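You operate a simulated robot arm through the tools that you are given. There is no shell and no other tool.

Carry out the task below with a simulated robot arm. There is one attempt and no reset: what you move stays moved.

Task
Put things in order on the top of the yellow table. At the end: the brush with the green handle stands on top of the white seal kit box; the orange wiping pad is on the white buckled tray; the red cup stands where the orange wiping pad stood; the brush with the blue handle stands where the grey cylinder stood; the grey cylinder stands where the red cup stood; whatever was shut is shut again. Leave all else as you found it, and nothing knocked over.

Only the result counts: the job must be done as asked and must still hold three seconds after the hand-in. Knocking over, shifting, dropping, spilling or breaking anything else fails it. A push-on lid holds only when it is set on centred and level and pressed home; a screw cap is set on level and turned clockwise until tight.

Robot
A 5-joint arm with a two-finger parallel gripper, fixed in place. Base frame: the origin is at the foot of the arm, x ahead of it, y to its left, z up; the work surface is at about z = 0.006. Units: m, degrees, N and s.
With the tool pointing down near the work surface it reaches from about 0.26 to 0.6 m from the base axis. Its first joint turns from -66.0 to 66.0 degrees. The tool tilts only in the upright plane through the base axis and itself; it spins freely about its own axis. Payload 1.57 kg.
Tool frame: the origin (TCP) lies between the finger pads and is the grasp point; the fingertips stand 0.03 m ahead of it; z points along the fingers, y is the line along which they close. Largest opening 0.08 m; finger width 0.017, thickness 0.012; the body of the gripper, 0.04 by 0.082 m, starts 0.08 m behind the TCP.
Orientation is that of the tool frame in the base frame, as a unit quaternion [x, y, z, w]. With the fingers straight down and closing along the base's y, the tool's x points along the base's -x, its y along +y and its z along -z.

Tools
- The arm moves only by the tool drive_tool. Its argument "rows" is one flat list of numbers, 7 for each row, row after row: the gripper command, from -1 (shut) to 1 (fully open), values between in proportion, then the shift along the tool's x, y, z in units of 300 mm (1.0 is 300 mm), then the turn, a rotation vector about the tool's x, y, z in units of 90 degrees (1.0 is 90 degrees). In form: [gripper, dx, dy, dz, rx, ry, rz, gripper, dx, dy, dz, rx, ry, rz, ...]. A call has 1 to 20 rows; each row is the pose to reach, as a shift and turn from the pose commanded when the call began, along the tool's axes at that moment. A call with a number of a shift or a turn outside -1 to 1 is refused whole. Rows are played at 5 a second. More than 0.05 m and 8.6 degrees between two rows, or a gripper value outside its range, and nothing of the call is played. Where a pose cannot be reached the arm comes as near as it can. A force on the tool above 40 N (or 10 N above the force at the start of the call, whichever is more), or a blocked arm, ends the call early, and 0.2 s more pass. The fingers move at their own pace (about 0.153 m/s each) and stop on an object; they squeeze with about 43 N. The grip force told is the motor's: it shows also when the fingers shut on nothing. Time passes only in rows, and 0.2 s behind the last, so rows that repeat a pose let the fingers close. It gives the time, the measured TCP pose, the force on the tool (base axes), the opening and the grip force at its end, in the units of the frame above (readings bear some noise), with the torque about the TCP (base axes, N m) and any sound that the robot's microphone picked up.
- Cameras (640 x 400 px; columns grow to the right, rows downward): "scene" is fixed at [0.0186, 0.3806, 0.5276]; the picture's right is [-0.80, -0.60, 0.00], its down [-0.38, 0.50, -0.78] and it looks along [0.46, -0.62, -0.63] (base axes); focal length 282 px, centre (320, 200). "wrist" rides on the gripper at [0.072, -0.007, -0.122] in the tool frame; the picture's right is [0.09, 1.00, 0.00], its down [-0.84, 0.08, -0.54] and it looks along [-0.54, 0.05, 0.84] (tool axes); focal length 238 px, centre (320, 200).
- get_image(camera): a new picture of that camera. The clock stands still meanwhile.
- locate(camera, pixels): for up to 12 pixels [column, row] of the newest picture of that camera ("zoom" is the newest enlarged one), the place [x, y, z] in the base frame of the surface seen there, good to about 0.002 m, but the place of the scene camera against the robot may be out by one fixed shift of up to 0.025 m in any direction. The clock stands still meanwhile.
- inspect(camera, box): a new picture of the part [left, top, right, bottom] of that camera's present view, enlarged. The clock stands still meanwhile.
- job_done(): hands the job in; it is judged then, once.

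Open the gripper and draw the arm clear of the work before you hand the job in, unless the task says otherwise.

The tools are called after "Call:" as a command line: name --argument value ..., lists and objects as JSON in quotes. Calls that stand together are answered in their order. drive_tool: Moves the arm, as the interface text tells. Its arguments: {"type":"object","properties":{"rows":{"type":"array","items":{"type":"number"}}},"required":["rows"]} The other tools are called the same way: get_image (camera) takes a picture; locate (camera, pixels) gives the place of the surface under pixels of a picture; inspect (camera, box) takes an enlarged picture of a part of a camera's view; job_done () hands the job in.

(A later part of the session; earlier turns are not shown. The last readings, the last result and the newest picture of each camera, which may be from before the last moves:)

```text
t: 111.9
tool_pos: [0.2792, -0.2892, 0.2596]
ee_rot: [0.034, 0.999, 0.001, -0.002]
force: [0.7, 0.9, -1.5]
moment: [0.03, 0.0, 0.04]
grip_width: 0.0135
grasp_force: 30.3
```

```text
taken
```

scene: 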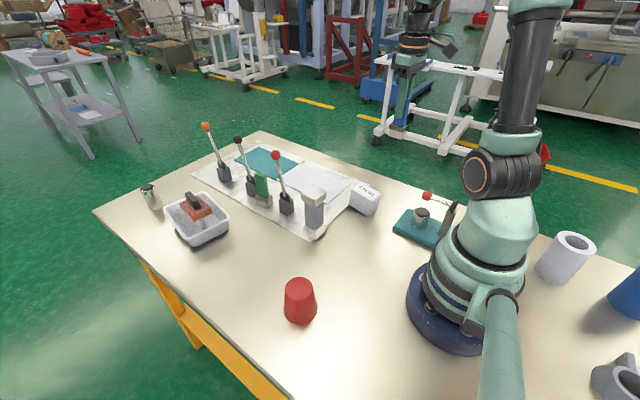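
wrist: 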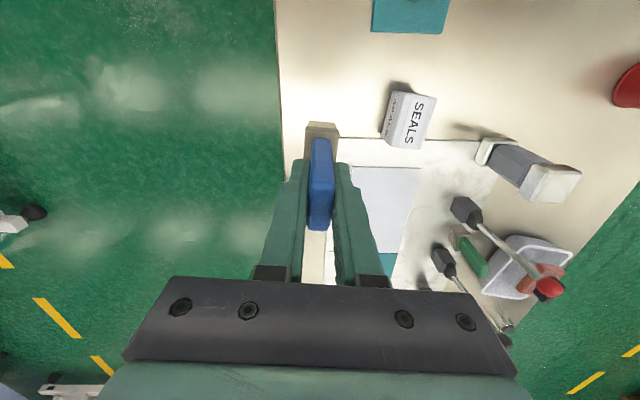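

Brush is held, bottom at about z 0.175. I carry it slowly around, first to about (0.30,-0.05).

Call:
drive_tool --rows '[-1, 0, 0.02, 0, 0, 0, 0, -1, -0.001, 0.07, 0, 0, 0, 0, -1, -0.002, 0.13, 0, 0, 0, 0, -1, -0.004, 0.2, 0, 0, 0, 0, -1, -0.005, 0.27, 0, 0, 0, 0, -1, -0.007, 0.34, 0, 0, 0, 0, -1, -0.008, 0.41, 0, 0, 0, 0, -1, -0.01, 0.48, 0, 0, 0, 0, -1, -0.011, 0.55, 0, 0, 0, 0, -1, -0.012, 0.62, 0, 0, 0, 0, -1, -0.014, 0.69, 0, 0, 0, 0, -1, -0.015, 0.75, 0, 0, 0, 0, -1, -0.016, 0.785, 0, 0, 0, 0, -1, -0.016, 0.797, 0, 0, 0, 0, -1, -0.016, 0.797, 0, 0, 0, 0]'

```text
t: 115.1
tool_pos: [0.3013, -0.0482, 0.2611]
ee_rot: [0.033, 0.999, 0.0, -0.001]
force: [0.9, 0.2, -1.3]
moment: [0.01, 0.0, 0.0]
grip_width: 0.0133
grasp_force: 30.7
```

Still held. I carry on to above the cylinder's old place (0.3997,0.1955).

Call:
drive_tool --rows '[-1, -0.006, 0.02, 0, 0, 0, 0, -1, -0.02, 0.065, 0, 0, 0, 0, -1, -0.042, 0.13, 0, 0, 0, 0, -1, -0.065, 0.2, 0, 0, 0, 0, -1, -0.088, 0.27, 0, 0, 0, 0, -1, -0.111, 0.34, 0, 0, 0, 0, -1, -0.134, 0.41, 0, 0, 0, 0, -1, -0.157, 0.48, 0, 0, 0, 0, -1, -0.18, 0.55, 0, 0, 0, 0, -1, -0.202, 0.62, 0, 0, 0, 0, -1, -0.225, 0.69, 0, 0, 0, 0, -1, -0.247, 0.755, 0, 0, 0, 0, -1, -0.262, 0.805, 0, 0, 0, 0, -1, -0.272, 0.833, 0, 0, 0, 0, -1, -0.272, 0.833, 0, 0, 0, 0]'

Call:
get_image --camera "scene"

Call:
get_image --camera "wrist"

```text
t: 118.3
tool_pos: [0.3981, 0.1937, 0.2604]
ee_rot: [0.033, 0.999, -0.001, 0.001]
force: [-0.3, 0.2, -1.8]
moment: [-0.01, 0.0, 0.0]
grip_width: 0.0135
grasp_force: 30.1
```

```text
taken
```

scene: 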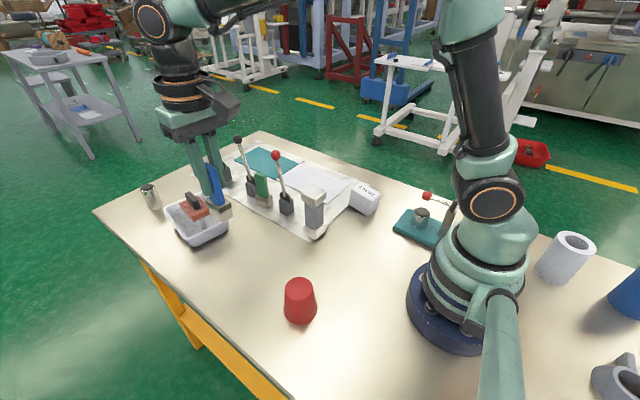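

```text
taken
```

wrist: 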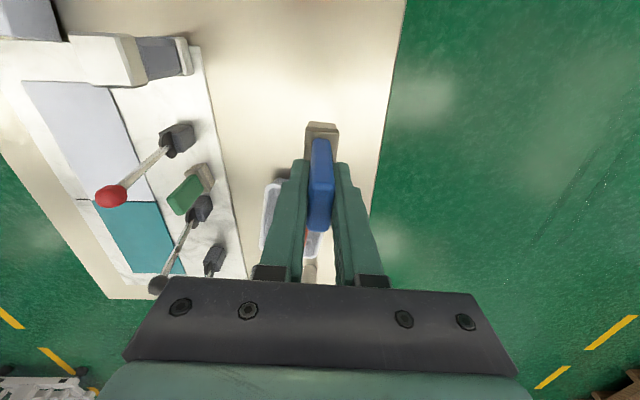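

Over the target. I lower slowly to about 6 mm above the table.

Call:
drive_tool --rows '[-1, -0.005, 0.006, 0.03, 0, 0, 0, -1, -0.005, 0.006, 0.08, 0, 0, 0, -1, -0.005, 0.006, 0.14, 0, 0, 0, -1, -0.005, 0.006, 0.2, 0, 0, 0, -1, -0.005, 0.006, 0.26, 0, 0, 0, -1, -0.005, 0.006, 0.32, 0, 0, 0, -1, -0.005, 0.006, 0.38, 0, 0, 0, -1, -0.005, 0.006, 0.44, 0, 0, 0, -1, -0.005, 0.006, 0.49, 0, 0, 0, -1, -0.005, 0.006, 0.53, 0, 0, 0, -1, -0.005, 0.006, 0.555, 0, 0, 0, -1, -0.005, 0.006, 0.563, 0, 0, 0, -1, -0.005, 0.006, 0.563, 0, 0, 0]'

Call:
inspect --camera "scene" --box '[170, 170, 290, 290]'

```text
t: 121.1
tool_pos: [0.3993, 0.1963, 0.0914]
ee_rot: [0.033, 0.999, 0.0, 0.0]
force: [-0.4, 0.9, -1.1]
moment: [0.0, -0.01, 0.03]
grip_width: 0.0135
grasp_force: 30.2
```

```text
3.33 times, centred on (230, 230) of scene
```

zoom: 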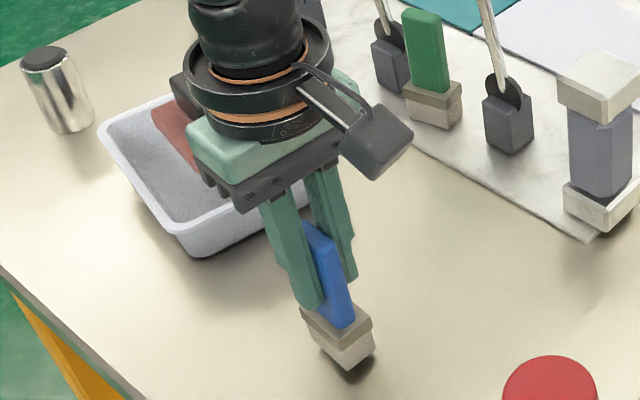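

Brush upright about 6 mm above the table at (0.399,0.196). I step down to contact.

Call:
drive_tool --rows '[-1, 0, 0, 0.007, 0, 0, 0, -1, 0, 0, 0.012, 0, 0, 0, -1, 0, 0, 0.015, 0, 0, 0, -1, 0, 0, 0.015, 0, 0, 0]'

Call:
drive_tool --rows '[-1, 0, 0, 0.003, 0, 0, 0, -1, 0, 0, 0.003, 0, 0, 0]'

```text
t: 122.1
tool_pos: [0.4001, 0.1974, 0.0875]
ee_rot: [0.033, 0.999, 0.0, 0.001]
force: [0.1, -0.4, -1.3]
moment: [0.02, -0.04, 0.01]
grip_width: 0.0134
grasp_force: 30.0
```

```text
t: 122.7
tool_pos: [0.3989, 0.1979, 0.0867]
ee_rot: [0.033, 0.999, 0.0, 0.001]
force: [-0.8, 0.3, -1.4]
moment: [0.04, 0.01, 0.01]
grip_width: 0.0135
grasp_force: 30.3
```

Not yet touching. I go on in 1 mm steps.

Call:
drive_tool --rows '[-1, 0, 0, 0.003, 0, 0, 0, -1, 0, 0, 0.003, 0, 0, 0]'

Call:
drive_tool --rows '[-1, 0, 0, 0.002, 0, 0, 0, -1, 0, 0, 0.002, 0, 0, 0]'

```text
t: 123.3
tool_pos: [0.3983, 0.1973, 0.0867]
ee_rot: [0.033, 0.999, 0.0, 0.001]
force: [-0.1, 0.2, -1.3]
moment: [-0.04, -0.01, 0.02]
grip_width: 0.0135
grasp_force: 30.2
```

```text
t: 123.9
tool_pos: [0.4003, 0.1969, 0.0855]
ee_rot: [0.034, 0.999, -0.001, 0.001]
force: [0.7, 0.2, -0.7]
moment: [0.01, -0.04, -0.01]
grip_width: 0.0135
grasp_force: 30.1
```

Force just begins to change (-0.7). One more small step.

Call:
drive_tool --rows '[-1, 0, 0, 0.002, 0, 0, 0, -1, 0, 0, 0.002, 0, 0, 0]'

```text
t: 124.5
tool_pos: [0.3986, 0.1965, 0.0845]
ee_rot: [0.033, 0.999, 0.0, 0.001]
force: [0.2, -0.4, -0.1]
moment: [0.01, 0.01, 0.02]
grip_width: 0.0136
grasp_force: 29.7
```

Call:
drive_tool --rows '[-1, 0, 0, 0.002, 0, 0, 0, -1, 0, 0, 0.002, 0, 0, 0]'

Call:
inspect --camera "scene" --box '[190, 200, 270, 280]'

```text
t: 125.1
tool_pos: [0.3999, 0.1982, 0.0848]
ee_rot: [0.033, 0.999, 0.0, 0.0]
force: [-4.7, 0.0, 11.6]
moment: [-0.04, 0.63, 0.03]
grip_width: 0.0137
grasp_force: 30.3
```

```text
5.00 times, centred on (230, 240) of scene
```

zoom: 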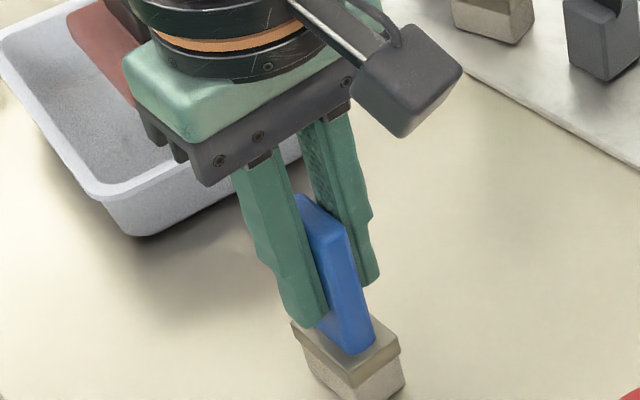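

Contact (12 N), bearing at the near edge first; a tiny pitch. I relieve and open the fingers slightly so it settles, then check.

Call:
drive_tool --rows '[-1, 0, 0, -0.001, 0, 0, 0, -0.55, 0, 0, -0.001, 0, 0, 0, -0.4, 0, 0, -0.001, 0, 0, 0, -0.4, 0, 0, -0.001, 0, 0, 0]'

Call:
inspect --camera "scene" --box '[190, 200, 270, 280]'

Call:
inspect --camera "wrist" --box '[250, 80, 390, 220]'

```text
t: 126.1
tool_pos: [0.4003, 0.1971, 0.0852]
ee_rot: [0.033, 0.999, 0.001, 0.001]
force: [0.6, -0.3, 0.0]
moment: [0.01, 0.03, 0.02]
grip_width: 0.0237
grasp_force: 0.0
```

```text
5.00 times, centred on (230, 240) of scene
```

zoom: 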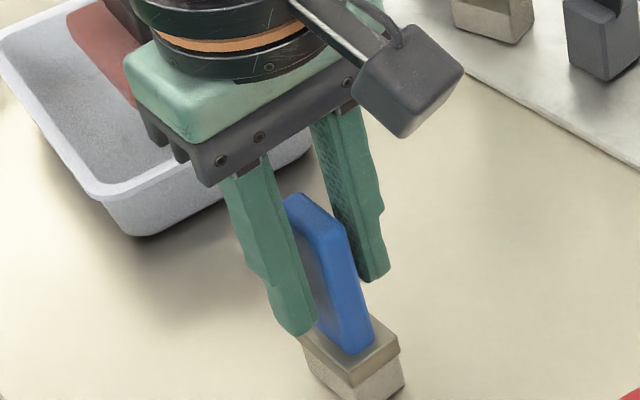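

```text
2.86 times, centred on (320, 150) of wrist
```

zoom: 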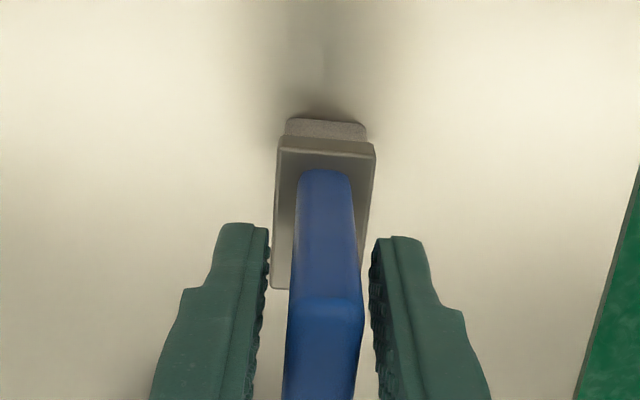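

Brush is free and upright between the fingers. I rise straight up.

Call:
drive_tool --rows '[-0.2, 0, 0, -0.01, 0, 0, 0, 0, 0, 0, -0.05, 0, 0, 0, 0, 0, 0, -0.12, 0, 0, 0, 0, 0, 0, -0.22, 0, 0, 0, 0.5, 0, 0, -0.35, 0, 0, 0, 1, 0, 0, -0.48, 0, 0, 0, 1, 0, 0, -0.58, 0, 0, 0, 1, 0, 0, -0.58, 0, 0, 0]'

Call:
get_image --camera "scene"

Call:
get_image --camera "wrist"

```text
t: 127.9
tool_pos: [0.4014, 0.1957, 0.2601]
ee_rot: [0.033, 0.999, 0.0, 0.001]
force: [0.1, -0.4, -1.7]
moment: [0.0, 0.0, 0.01]
grip_width: 0.0801
grasp_force: 0.0
```

```text
taken
```

scene: 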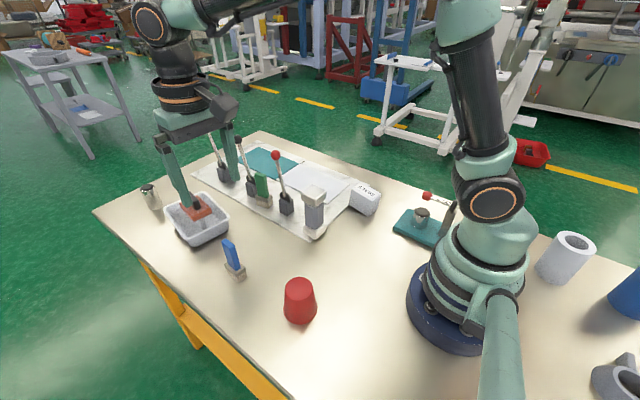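

```text
taken
```

wrist: 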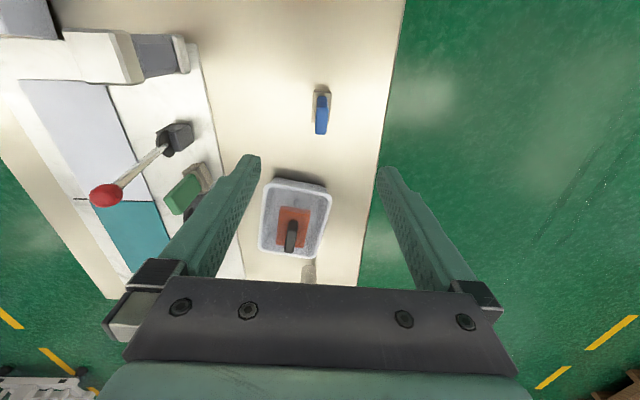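

The blue brush stands upright at the cylinder's old place. Next the green brush between the levers; I rise and move over to study the clearances.

Call:
drive_tool --rows '[1, 0, 0, -0.12, 0, 0, 0, 1, -0.015, -0.1, -0.2, 0, 0, -0.005, 1, -0.035, -0.22, -0.2, 0, 0, -0.015, 1, -0.055, -0.34, -0.2, 0, 0, -0.02, 1, -0.075, -0.46, -0.2, 0, 0, -0.03, 1, -0.09, -0.57, -0.2, 0, 0, -0.035, 1, -0.107, -0.68, -0.2, 0, 0, -0.042, 1, -0.107, -0.68, -0.2, 0, 0, -0.042]'

Call:
get_image --camera "wrist"

Call:
inspect --camera "wrist" --box '[230, 60, 410, 280]'

Call:
inspect --camera "scene" --box '[190, 110, 310, 230]'

```text
t: 129.7
tool_pos: [0.4188, -0.0105, 0.3169]
ee_rot: [0.0, 1.0, 0.0, -0.001]
force: [0.0, 0.5, -0.4]
moment: [-0.02, 0.0, -0.01]
grip_width: 0.0801
grasp_force: 0.0
```

```text
taken
```

wrist: 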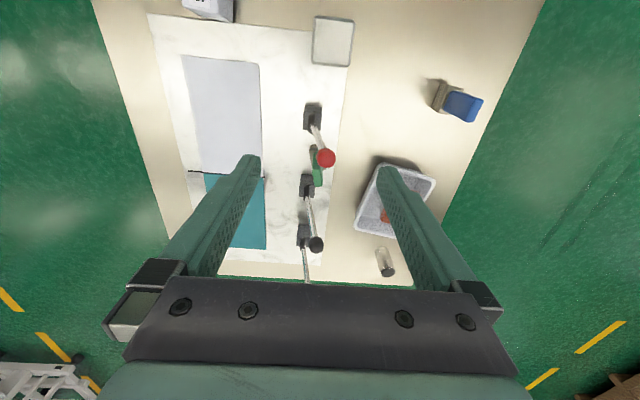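

```text
1.82 times, centred on (320, 170) of wrist
```

zoom: 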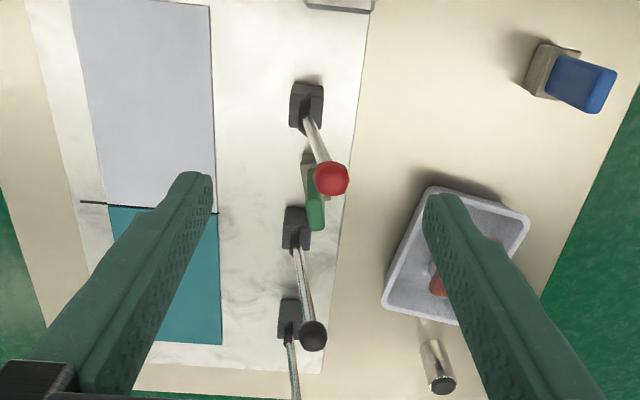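

```text
3.33 times, centred on (250, 170) of scene
```

zoom: 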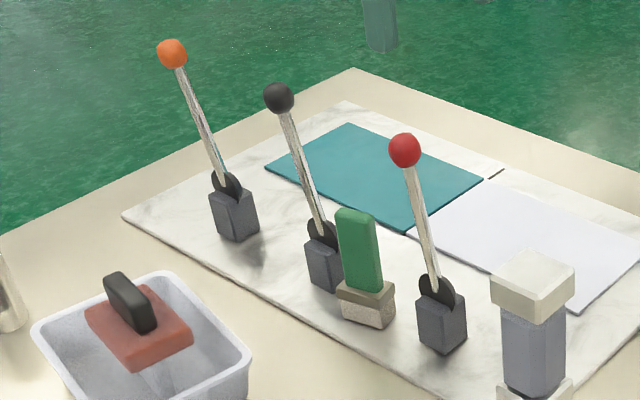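

I locate knobs, lever bases and the green brush parts.

Call:
locate --camera "wrist" --pixels '[[326, 158], [318, 138], [312, 115], [316, 244], [311, 215], [307, 185], [317, 183], [316, 175], [319, 184], [314, 150], [314, 160], [303, 184]]'

Call:
inspect --camera "wrist" --box '[290, 130, 350, 210]'

```text
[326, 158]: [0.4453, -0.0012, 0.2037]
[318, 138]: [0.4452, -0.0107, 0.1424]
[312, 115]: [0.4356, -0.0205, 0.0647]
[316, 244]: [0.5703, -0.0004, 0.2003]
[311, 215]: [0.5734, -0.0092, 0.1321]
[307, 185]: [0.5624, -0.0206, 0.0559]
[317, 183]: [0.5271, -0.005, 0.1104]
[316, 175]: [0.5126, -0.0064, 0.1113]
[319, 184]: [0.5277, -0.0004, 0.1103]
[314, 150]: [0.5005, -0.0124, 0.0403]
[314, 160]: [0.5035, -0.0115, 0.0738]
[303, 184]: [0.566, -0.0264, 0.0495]
```

```text
5.00 times, centred on (320, 170) of wrist
```

zoom: 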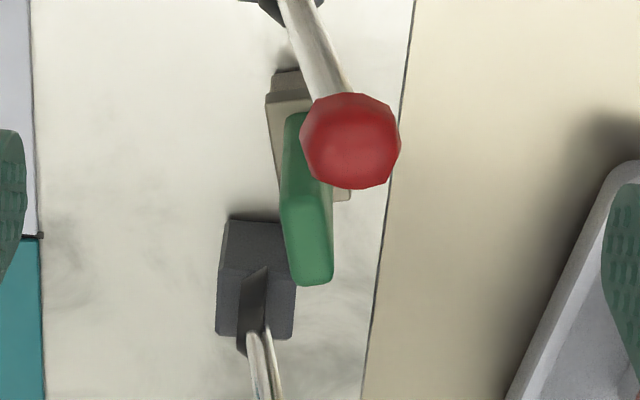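

Both levers lean so their knobs sit at about (0.450,0.000,0.193) and (0.578,0.000,0.192); the wrist camera body could come near the red knob. I measure the camera body with the scene camera against the fingertips.

Call:
inspect --camera "scene" --box '[200, 0, 340, 130]'

Call:
get_image --camera "scene"

```text
3.08 times, centred on (270, 65) of scene
```

zoom: 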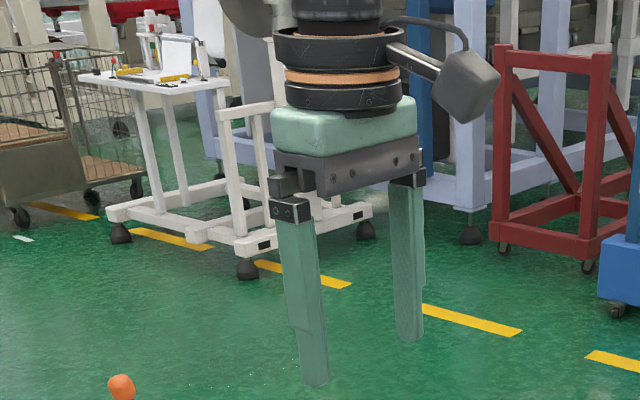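

```text
taken
```

scene: 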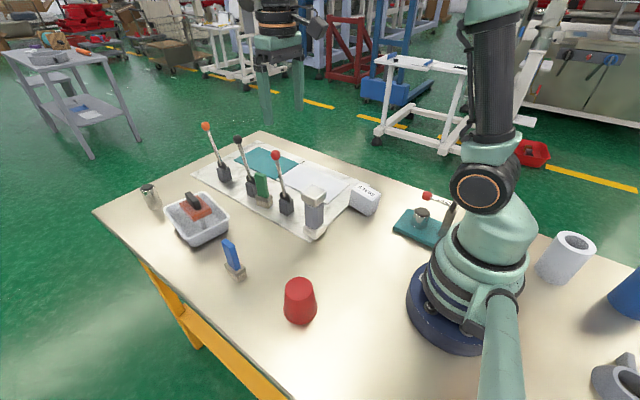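

I locate the camera block's lower corner and a fingertip through the zoom.

Call:
inspect --camera "scene" --box '[200, 0, 340, 130]'

Call:
locate --camera "zoom" --pixels '[[464, 119], [470, 85], [440, 92], [495, 82], [457, 58], [313, 380], [410, 335], [300, 215], [345, 185], [275, 160], [410, 150], [490, 95]]'

```text
3.08 times, centred on (270, 65) of scene
```

zoom: 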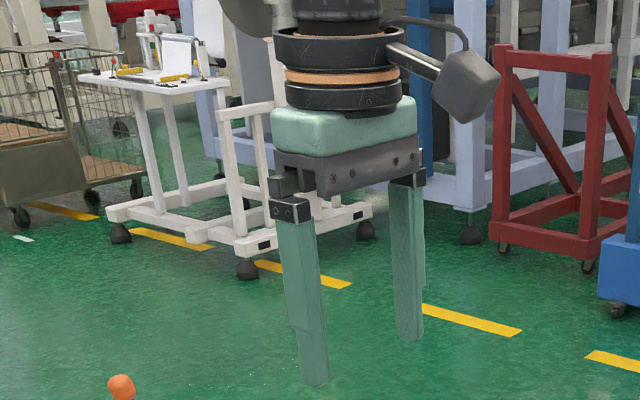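

```text
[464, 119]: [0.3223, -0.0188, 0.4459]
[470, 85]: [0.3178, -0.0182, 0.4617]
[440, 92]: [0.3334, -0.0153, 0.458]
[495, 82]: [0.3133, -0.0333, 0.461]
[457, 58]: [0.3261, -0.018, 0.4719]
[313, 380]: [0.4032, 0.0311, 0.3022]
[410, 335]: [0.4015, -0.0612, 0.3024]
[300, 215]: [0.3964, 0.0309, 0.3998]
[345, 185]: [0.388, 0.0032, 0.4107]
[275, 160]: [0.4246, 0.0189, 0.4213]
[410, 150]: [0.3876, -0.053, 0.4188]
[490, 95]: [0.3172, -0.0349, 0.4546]
```

The camera's lower edge is about 0.117 above the TCP, so with a grip at TCP z≈0.103 it clears the red knob (top 0.205) by over 10 mm. I shift a little to see the green handle unobstructed.

Call:
drive_tool --rows '[1, -0.05, 0.08, 0.02, 0, 0, 0, 1, -0.103, 0.168, 0.04, 0, 0, 0, 1, -0.103, 0.168, 0.04, 0, 0, 0]'

Call:
get_image --camera "wrist"

Call:
inspect --camera "wrist" --box '[240, 100, 340, 200]'

```text
t: 130.5
tool_pos: [0.4503, 0.041, 0.3051]
ee_rot: [0.0, 1.0, 0.0, 0.0]
force: [-0.2, -0.3, -0.2]
moment: [0.01, 0.01, -0.01]
grip_width: 0.0799
grasp_force: 0.1
```

```text
taken
```

wrist: 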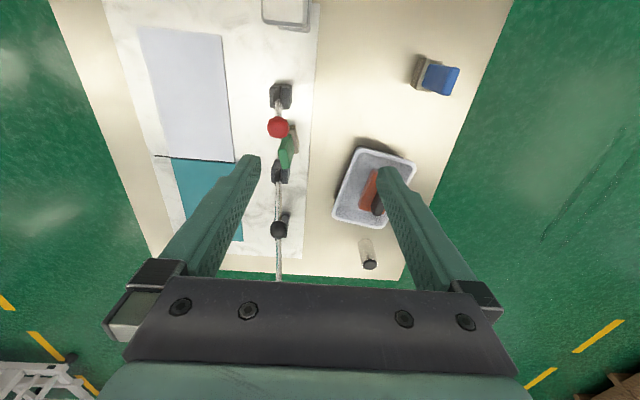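

```text
4.00 times, centred on (290, 150) of wrist
```

zoom: 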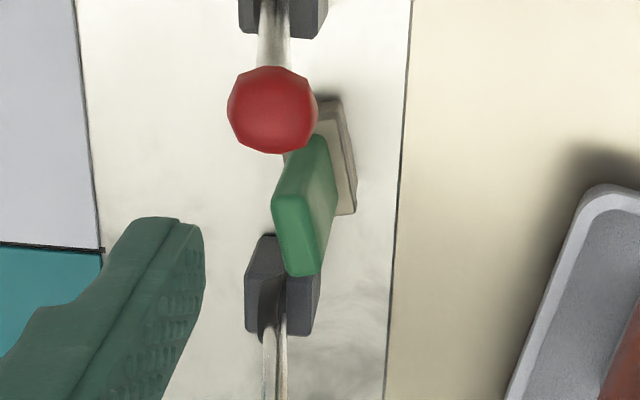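

The handle's top face is visible: zoom corners about (276,203),(303,198),(316,270),(290,272). I locate them with lower parts.

Call:
locate --camera "zoom" --pixels '[[278, 206], [302, 202], [314, 266], [291, 269], [296, 235], [320, 180], [325, 220], [348, 205], [345, 130], [330, 110], [300, 245], [285, 240]]'

```text
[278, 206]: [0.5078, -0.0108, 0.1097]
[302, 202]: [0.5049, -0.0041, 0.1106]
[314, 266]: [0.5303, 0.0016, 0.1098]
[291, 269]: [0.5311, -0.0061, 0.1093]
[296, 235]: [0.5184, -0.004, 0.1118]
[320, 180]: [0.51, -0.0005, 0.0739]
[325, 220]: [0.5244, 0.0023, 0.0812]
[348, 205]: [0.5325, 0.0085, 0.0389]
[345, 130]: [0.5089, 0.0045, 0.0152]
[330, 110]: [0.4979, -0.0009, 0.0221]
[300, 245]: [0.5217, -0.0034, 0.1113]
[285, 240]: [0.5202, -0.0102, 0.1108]
```

Handle centre (0.5185,-0.005), axis about +11°, top z 0.111. I go above it with matching yaw and fingers half open, down to z≈0.17 for a check.

Call:
drive_tool --rows '[0.4, -0.08, -0.05, 0, 0, 0, -0.04, 0.4, -0.16, -0.1, 0, 0, 0, -0.08, 0.4, -0.227, -0.153, 0, 0, 0, -0.122, 0.4, -0.227, -0.153, 0.1, 0, 0, -0.122, 0.4, -0.227, -0.153, 0.2, 0, 0, -0.122, 0.4, -0.227, -0.153, 0.3, 0, 0, -0.122, 0.4, -0.227, -0.153, 0.4, 0, 0, -0.122, 0.4, -0.227, -0.153, 0.44, 0, 0, -0.122, 0.4, -0.227, -0.153, 0.44, 0, 0, -0.122]'

Call:
get_image --camera "wrist"

Call:
inspect --camera "wrist" --box '[240, 90, 400, 230]'

Call:
inspect --camera "scene" --box '[190, 90, 330, 230]'

```text
t: 132.5
tool_pos: [0.5187, -0.0039, 0.1728]
ee_rot: [-0.096, 0.995, 0.0, -0.001]
force: [-0.1, -0.1, 0.7]
moment: [-0.01, 0.0, 0.04]
grip_width: 0.0559
grasp_force: 0.0
```

```text
taken
```

wrist: 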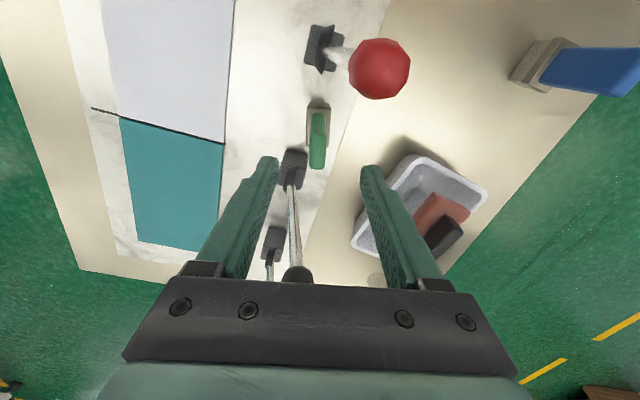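

```text
2.86 times, centred on (320, 160) of wrist
```

zoom: 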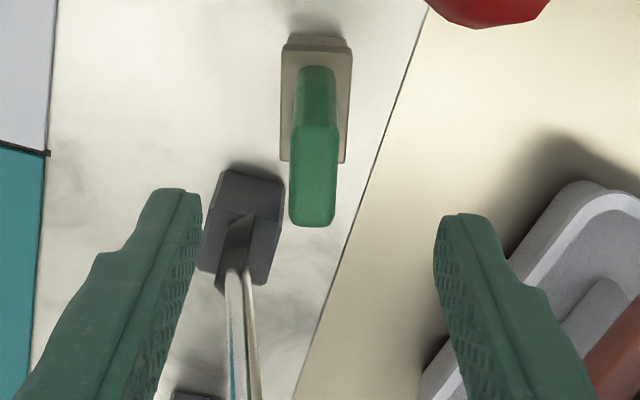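

```text
2.86 times, centred on (260, 160) of scene
```

zoom: 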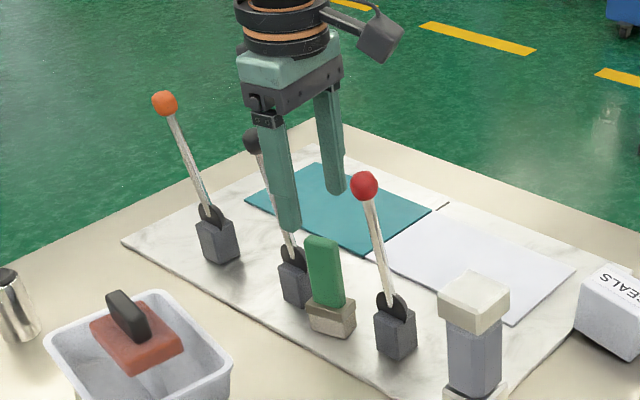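

I locate the handle top corners from this near view.

Call:
locate --camera "zoom" --pixels '[[295, 130], [337, 130], [331, 218], [293, 218], [314, 175], [283, 100], [350, 100], [284, 158], [345, 160]]'

```text
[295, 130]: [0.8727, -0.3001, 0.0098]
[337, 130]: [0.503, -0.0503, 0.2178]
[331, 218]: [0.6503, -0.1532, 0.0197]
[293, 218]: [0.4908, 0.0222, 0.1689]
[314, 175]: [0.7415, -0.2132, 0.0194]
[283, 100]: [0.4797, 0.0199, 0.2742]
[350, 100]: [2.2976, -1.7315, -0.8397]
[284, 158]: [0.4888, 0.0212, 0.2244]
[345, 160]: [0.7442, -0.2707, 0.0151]
```

(That zoom was the scene one.) I repeat with wrist pixels.

Call:
locate --camera "wrist" --pixels '[[311.5, 136], [325.5, 136], [323.5, 166], [311, 166], [318, 151], [307.5, 125], [330, 125], [308, 144], [328.5, 145], [318, 113]]'

```text
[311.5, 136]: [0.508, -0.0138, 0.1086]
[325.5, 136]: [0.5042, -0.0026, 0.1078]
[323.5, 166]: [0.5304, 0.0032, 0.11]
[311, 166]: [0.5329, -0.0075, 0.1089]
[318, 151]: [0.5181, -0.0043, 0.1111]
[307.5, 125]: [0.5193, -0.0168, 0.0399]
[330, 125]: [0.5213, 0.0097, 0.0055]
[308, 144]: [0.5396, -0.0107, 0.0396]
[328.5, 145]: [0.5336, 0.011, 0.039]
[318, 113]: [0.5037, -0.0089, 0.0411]
```

Handle centre (0.5189,-0.0052) – nearly under the TCP. I descend to z≈0.103 and close.

Call:
drive_tool --rows '[0.4, 0, -0.004, 0.05, 0, 0, -0.012, 0.4, 0, -0.004, 0.12, 0, 0, -0.012, 0.4, 0, -0.004, 0.18, 0, 0, -0.012, 0.4, 0, -0.004, 0.22, 0, 0, -0.012, 0.4, 0, -0.004, 0.233, 0, 0, -0.012, 0.4, 0, -0.004, 0.233, 0, 0, -0.012]'

Call:
inspect --camera "wrist" --box '[240, 90, 400, 230]'

Call:
inspect --camera "scene" --box '[200, 110, 320, 230]'

```text
t: 133.9
tool_pos: [0.5185, -0.0043, 0.1029]
ee_rot: [-0.105, 0.994, 0.0, 0.0]
force: [0.6, -0.8, 0.3]
moment: [0.02, 0.05, -0.01]
grip_width: 0.0561
grasp_force: 0.1
```

```text
2.86 times, centred on (320, 160) of wrist
```

zoom: 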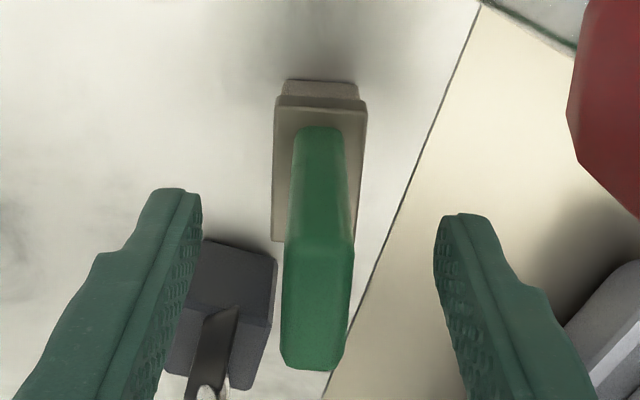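

```text
3.33 times, centred on (260, 170) of scene
```

zoom: 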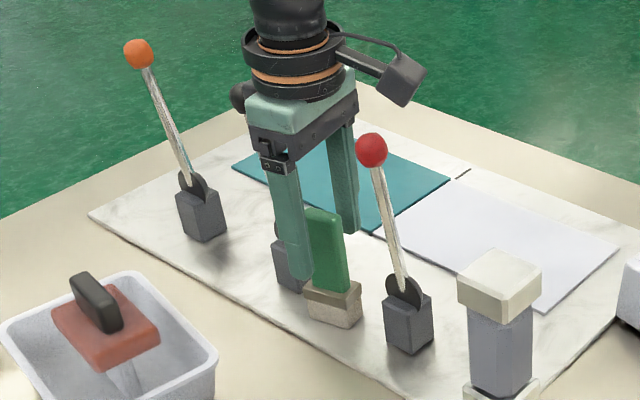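

All clear with no force. I close on the handle.

Call:
drive_tool --rows '[0, 0, 0, 0, 0, 0, 0, -0.5, 0, 0, 0, 0, 0, 0, -1, 0, 0, 0, 0, 0, 0, -1, 0, 0, 0, 0, 0, 0, -1, 0, 0, 0, 0, 0, 0]'

Call:
inspect --camera "wrist" --box '[240, 90, 400, 230]'

```text
t: 135.1
tool_pos: [0.5178, -0.0049, 0.1039]
ee_rot: [-0.106, 0.994, 0.0, 0.0]
force: [-0.1, -0.7, 0.9]
moment: [0.02, 0.0, 0.01]
grip_width: 0.0135
grasp_force: 29.8
```

```text
2.86 times, centred on (320, 160) of wrist
```

zoom: 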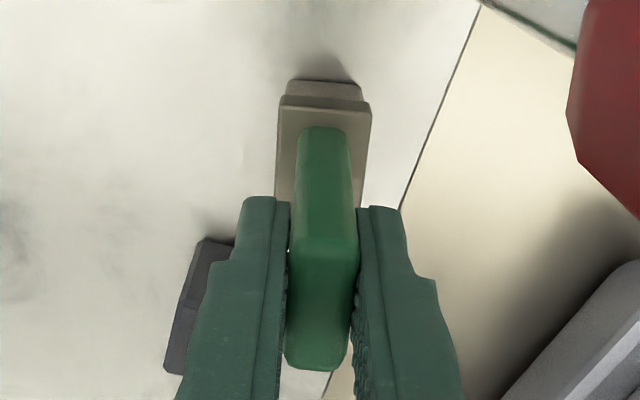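

Held (0.0135, 30 N). I lift straight up slowly between the levers.

Call:
drive_tool --rows '[-1, 0, 0, -0.006, 0, 0, 0, -1, 0, 0, -0.015, 0, 0, 0, -1, 0, 0, -0.03, 0, 0, 0, -1, 0, 0, -0.055, 0, 0, 0, -1, 0, 0, -0.09, 0, 0, 0, -1, 0, 0, -0.13, 0, 0, 0, -1, 0, 0, -0.18, 0, 0, 0, -1, 0, 0, -0.23, 0, 0, 0, -1, 0, 0, -0.28, 0, 0, 0, -1, 0, 0, -0.33, 0, 0, 0, -1, 0, 0, -0.38, 0, 0, 0, -1, 0, 0, -0.43, 0, 0, 0, -1, 0, 0, -0.48, 0, 0, 0, -1, 0, 0, -0.53, 0, 0, 0, -1, 0, 0, -0.58, 0, 0, 0, -1, 0, 0, -0.62, 0, 0, 0, -1, 0, 0, -0.64, 0, 0, 0, -1, 0, 0, -0.64, 0, 0, 0]'

Call:
get_image --camera "scene"

Call:
get_image --camera "wrist"

```text
t: 138.9
tool_pos: [0.5163, -0.0068, 0.2968]
ee_rot: [-0.106, 0.994, -0.001, -0.001]
force: [-0.1, 0.2, -1.0]
moment: [-0.01, 0.02, 0.0]
grip_width: 0.0134
grasp_force: 29.8
```

```text
taken
```

scene: 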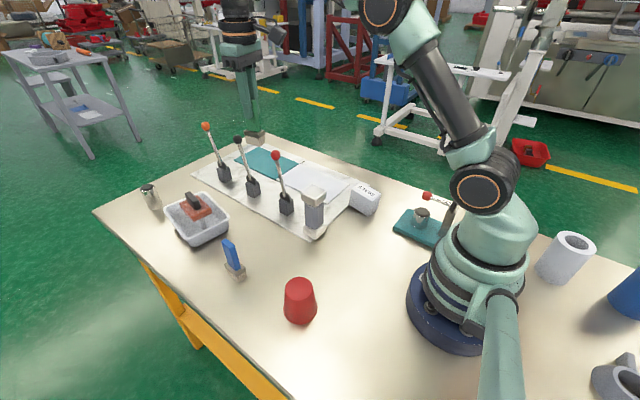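

```text
taken
```

wrist: 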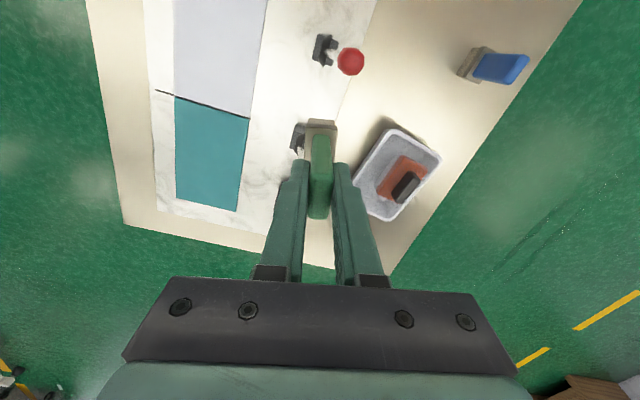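

Brush lifted clear of the levers, bottom at about z 0.198. I carry it first sideways (-y), then back toward the box, straightening its yaw.

Call:
drive_tool --rows '[-1, 0.015, -0.035, 0, 0, 0, 0, -1, 0.04, -0.095, 0, 0, 0, 0, -1, 0.065, -0.155, 0, 0, 0, 0, -1, 0.09, -0.215, 0, 0, 0, 0, -1, 0.11, -0.262, 0, 0, 0, 0.005, -1, 0.15, -0.268, 0, 0, 0, 0.015, -1, 0.21, -0.256, 0, 0, 0, 0.025, -1, 0.275, -0.242, 0, 0, 0, 0.035, -1, 0.34, -0.226, 0, 0, 0, 0.047, -1, 0.405, -0.212, 0, 0, 0, 0.06, -1, 0.47, -0.198, 0, 0, 0, 0.073, -1, 0.535, -0.185, 0, 0, 0, 0.086, -1, 0.6, -0.171, 0, 0, 0, 0.099, -1, 0.665, -0.157, 0, 0, 0, 0.11, -1, 0.73, -0.143, 0, 0, 0, 0.12, -1, 0.79, -0.13, 0, 0, 0, 0.13, -1, 0.84, -0.119, 0, 0, 0, 0.136, -1, 0.863, -0.114, 0, 0, 0, 0.136, -1, 0.863, -0.114, 0, 0, 0, 0.136]'

Call:
get_image --camera "wrist"

Call:
inspect --camera "wrist" --box '[200, 60, 360, 200]'

```text
t: 142.9
tool_pos: [0.2719, -0.0941, 0.2942]
ee_rot: [0.002, 1.0, 0.0, 0.0]
force: [-0.8, -0.2, -0.9]
moment: [0.02, -0.02, 0.02]
grip_width: 0.0135
grasp_force: 29.7
```

```text
taken
```

wrist: 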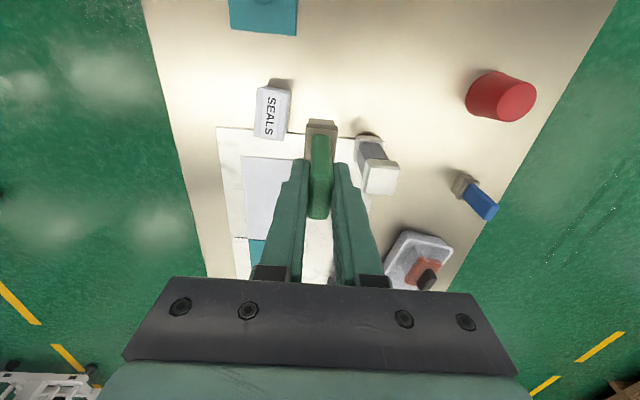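

```text
2.86 times, centred on (280, 130) of wrist
```

zoom: 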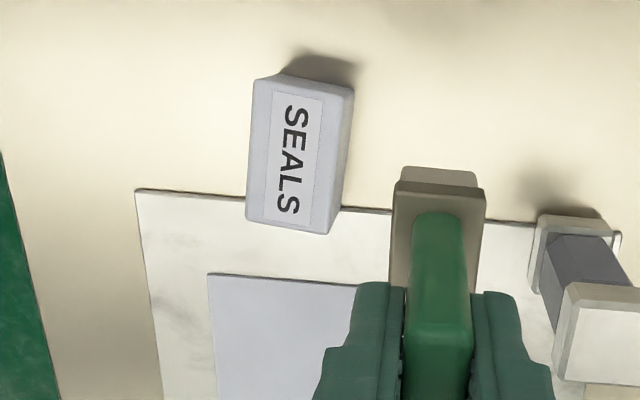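

The box top is clearly seen; corners in zoom about (255,80),(338,88),(329,231),(248,219). I locate them.

Call:
locate --camera "zoom" --pixels '[[257, 84], [333, 90], [326, 228], [250, 216], [290, 155], [347, 95], [340, 200], [290, 80], [290, 225], [250, 150], [333, 150], [262, 100]]'

```text
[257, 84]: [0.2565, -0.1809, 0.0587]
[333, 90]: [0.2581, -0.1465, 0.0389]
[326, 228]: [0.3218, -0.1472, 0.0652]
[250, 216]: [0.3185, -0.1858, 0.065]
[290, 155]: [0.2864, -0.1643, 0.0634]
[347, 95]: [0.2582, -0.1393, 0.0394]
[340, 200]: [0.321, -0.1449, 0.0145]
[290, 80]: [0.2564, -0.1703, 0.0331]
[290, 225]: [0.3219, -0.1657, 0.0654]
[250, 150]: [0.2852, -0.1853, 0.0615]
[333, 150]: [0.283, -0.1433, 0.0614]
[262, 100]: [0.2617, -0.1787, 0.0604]
```

Heights seem to rise from 0.060 (near) to 0.065 (far). I sample more interior points of the box top to see whether it slopes.

Call:
locate --camera "zoom" --pixels '[[272, 92], [272, 110], [272, 130], [272, 150], [272, 170], [272, 190], [272, 210], [310, 100], [310, 130], [310, 160], [310, 190], [310, 220]]'

Call:
inspect --camera "scene" --box '[335, 165, 395, 225]'

```text
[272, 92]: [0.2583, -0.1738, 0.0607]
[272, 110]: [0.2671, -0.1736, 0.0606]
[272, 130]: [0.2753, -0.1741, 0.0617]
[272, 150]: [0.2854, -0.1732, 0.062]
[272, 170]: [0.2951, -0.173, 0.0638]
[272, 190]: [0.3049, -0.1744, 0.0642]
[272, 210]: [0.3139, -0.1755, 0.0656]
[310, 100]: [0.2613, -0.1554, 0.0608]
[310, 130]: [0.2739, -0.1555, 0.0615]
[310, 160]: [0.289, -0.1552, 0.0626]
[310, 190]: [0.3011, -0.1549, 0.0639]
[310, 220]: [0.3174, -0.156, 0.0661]
```

```text
6.67 times, centred on (365, 195) of scene
```

zoom: 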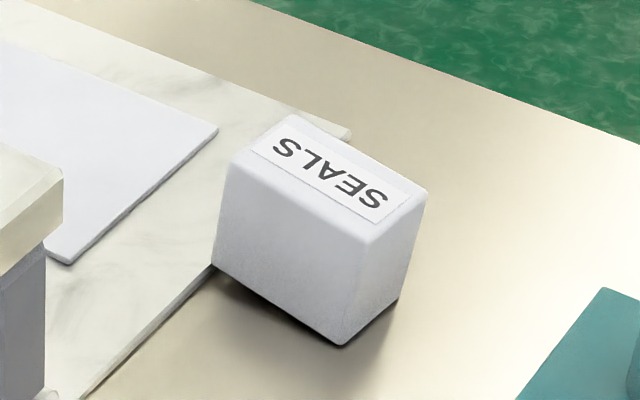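

The box leans about 5°: its far end rests on the board edge, its top centre is (0.289,-0.165) at z≈0.063. I bring the brush over it, lengthwise, down to about 1 cm above.

Call:
drive_tool --rows '[-1, -0.01, -0.03, 0, 0, 0, 0.005, -1, -0.022, -0.085, 0, 0, 0, 0.012, -1, -0.035, -0.14, 0, 0, 0, 0.02, -1, -0.047, -0.19, 0, 0, 0, 0.028, -1, -0.055, -0.225, 0, 0, 0, 0.033, -1, -0.057, -0.236, 0.02, 0, 0, 0.033, -1, -0.057, -0.236, 0.07, 0, 0, 0.033, -1, -0.057, -0.236, 0.13, 0, 0, 0.033, -1, -0.057, -0.236, 0.19, 0, 0, 0.033, -1, -0.057, -0.236, 0.25, 0, 0, 0.033, -1, -0.057, -0.236, 0.31, 0, 0, 0.033, -1, -0.057, -0.236, 0.36, 0, 0, 0.033, -1, -0.057, -0.236, 0.39, 0, 0, 0.033, -1, -0.057, -0.236, 0.395, 0, 0, 0.033, -1, -0.057, -0.236, 0.395, 0, 0, 0.033]'

Call:
get_image --camera "wrist"

Call:
inspect --camera "wrist" --box '[240, 80, 400, 220]'

Call:
inspect --camera "scene" --box '[315, 110, 425, 220]'

```text
t: 146.1
tool_pos: [0.2897, -0.1654, 0.1779]
ee_rot: [0.026, 1.0, 0.001, -0.002]
force: [-0.7, 0.1, -0.8]
moment: [0.03, 0.02, -0.02]
grip_width: 0.0135
grasp_force: 29.6
```

```text
taken
```

wrist: 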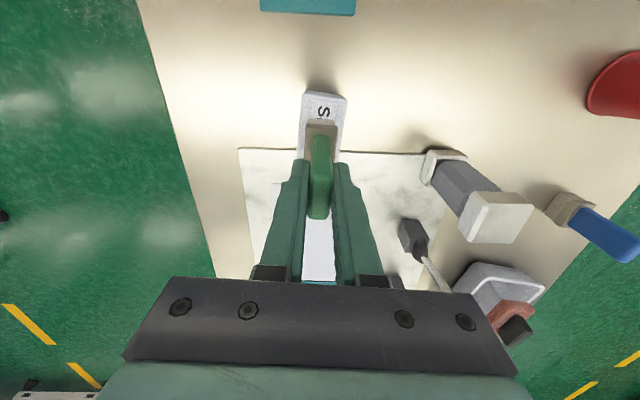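

```text
2.86 times, centred on (320, 150) of wrist
```

zoom: 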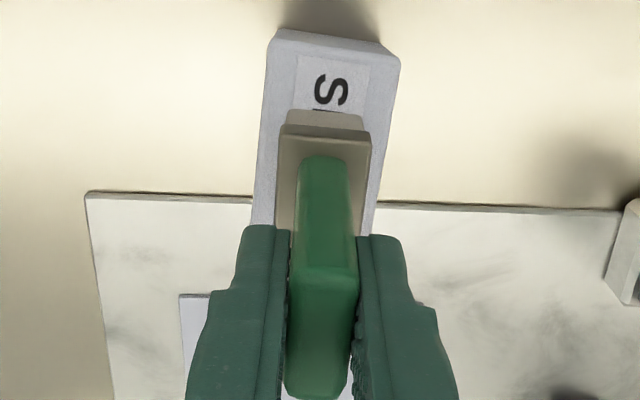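

```text
3.64 times, centred on (370, 165) of scene
```

zoom: 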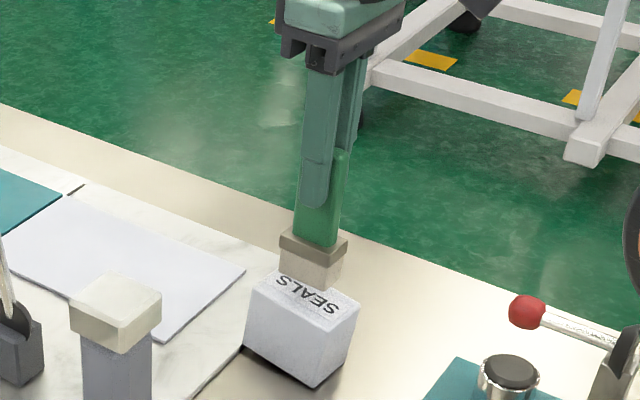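

Brush is centred over the box top. I lower in small steps to contact (expected TCP z≈0.163).

Call:
drive_tool --rows '[-1, 0, 0, 0.015, 0, 0, 0, -1, 0, 0, 0.03, 0, 0, 0, -1, 0, 0, 0.04, 0, 0, 0, -1, 0, 0, 0.043, 0, 0, 0, -1, 0, 0, 0.043, 0, 0, 0]'

Call:
drive_tool --rows '[-1, 0, 0, 0.003, 0, 0, 0, -1, 0, 0, 0.003, 0, 0, 0]'

```text
t: 147.3
tool_pos: [0.2896, -0.1647, 0.1634]
ee_rot: [0.027, 1.0, 0.0, -0.002]
force: [-0.2, -0.8, -0.9]
moment: [0.0, 0.0, -0.01]
grip_width: 0.0136
grasp_force: 30.0
```

```text
t: 147.9
tool_pos: [0.2879, -0.164, 0.1618]
ee_rot: [0.027, 1.0, 0.001, -0.002]
force: [-0.1, -0.5, -1.5]
moment: [0.02, 0.01, 0.03]
grip_width: 0.0132
grasp_force: 29.6
```

No contact yet; another 1 mm step.

Call:
drive_tool --rows '[-1, 0, 0, 0.003, 0, 0, 0, -1, 0, 0, 0.003, 0, 0, 0]'

Call:
inspect --camera "scene" --box '[335, 145, 405, 225]'

```text
t: 148.5
tool_pos: [0.2893, -0.1631, 0.1618]
ee_rot: [0.027, 1.0, 0.002, -0.003]
force: [-0.4, -0.3, 0.6]
moment: [-0.03, -0.04, 0.0]
grip_width: 0.0135
grasp_force: 30.1
```

```text
5.00 times, centred on (370, 185) of scene
```

zoom: 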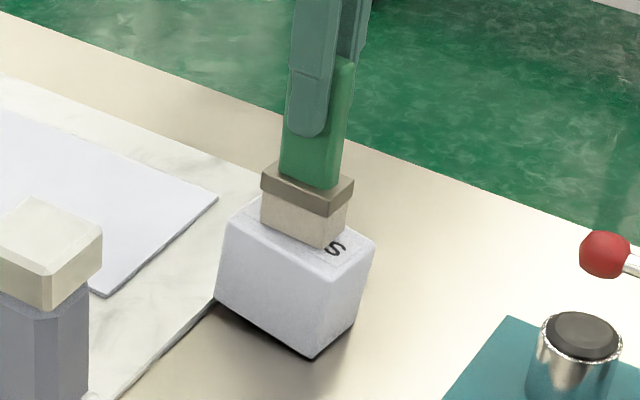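

First contact (force rising to +0.6 N). One more small step.

Call:
drive_tool --rows '[-1, 0, 0, 0.002, 0, 0, 0, -1, 0, 0, 0.002, 0, 0, 0]'

```text
t: 149.1
tool_pos: [0.2893, -0.1633, 0.1618]
ee_rot: [0.027, 1.0, 0.001, -0.001]
force: [-2.0, -1.4, 6.3]
moment: [-0.02, 0.02, 0.01]
grip_width: 0.0135
grasp_force: 29.9
```

Contact 6 N at the far edge as expected from the slope. I open the fingers slightly so that the brush settles onto the box.

Call:
drive_tool --rows '[-0.58, 0, 0, 0, 0, 0, 0, -0.5, 0, 0, 0, 0, 0, 0, -0.45, 0, 0, 0, 0, 0, 0, -0.45, 0, 0, 0, 0, 0, 0]'

Call:
inspect --camera "scene" --box '[335, 145, 405, 225]'

Call:
inspect --camera "wrist" --box '[240, 80, 400, 220]'

```text
t: 150.1
tool_pos: [0.289, -0.1647, 0.1599]
ee_rot: [0.027, 1.0, 0.001, -0.002]
force: [0.2, -0.1, -0.5]
moment: [0.02, -0.02, -0.01]
grip_width: 0.0216
grasp_force: 0.0
```

```text
5.00 times, centred on (370, 185) of scene
```

zoom: 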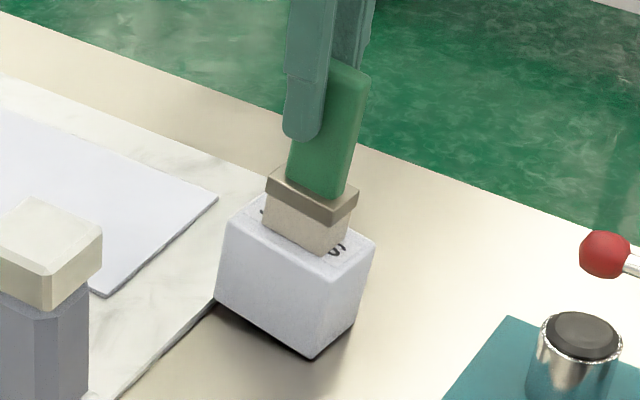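

```text
2.86 times, centred on (320, 150) of wrist
```

zoom: 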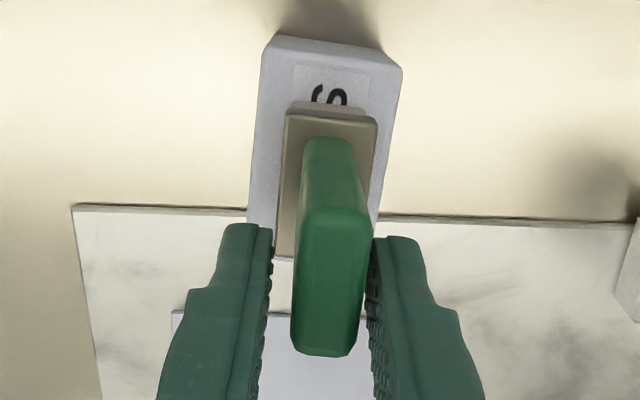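

The brush settled flush on the tilted box top. I open a bit more and rise straight up slowly.

Call:
drive_tool --rows '[-0.2, 0, 0, 0, 0, 0, 0, -0.1, 0, 0, -0.01, 0, 0, 0, -0.1, 0, 0, -0.04, 0, 0, 0, -0.1, 0, 0, -0.09, 0, 0, 0, -0.1, 0, 0, -0.16, 0, 0, 0, 0, 0, 0, -0.25, 0, 0, 0, 0.5, 0, 0, -0.36, 0, 0, 0, 0.5, 0, 0, -0.42, 0, 0, 0, 0.5, 0, 0, -0.42, 0, 0, 0]'

Call:
inspect --camera "scene" --box '[335, 145, 405, 225]'

Call:
get_image --camera "wrist"

```text
t: 152.1
tool_pos: [0.2884, -0.1654, 0.2897]
ee_rot: [0.027, 1.0, 0.001, -0.002]
force: [-0.4, 0.1, 0.8]
moment: [-0.01, 0.0, -0.03]
grip_width: 0.0601
grasp_force: 0.1
```

```text
5.00 times, centred on (370, 185) of scene
```

zoom: 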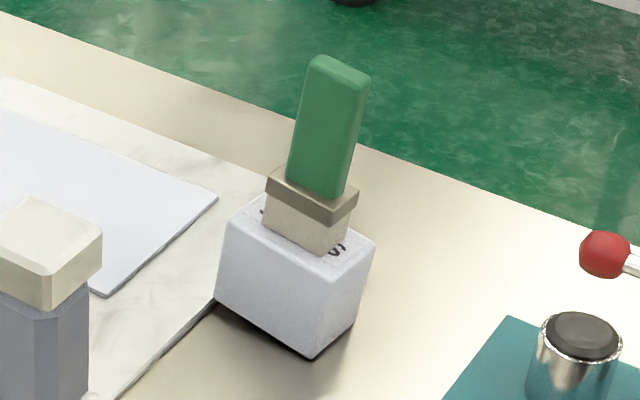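

```text
taken
```

wrist: 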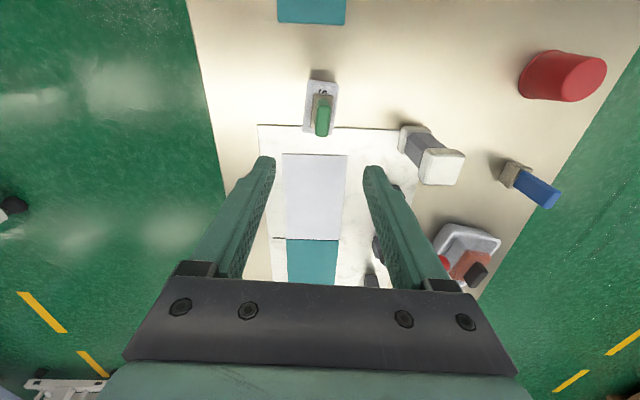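

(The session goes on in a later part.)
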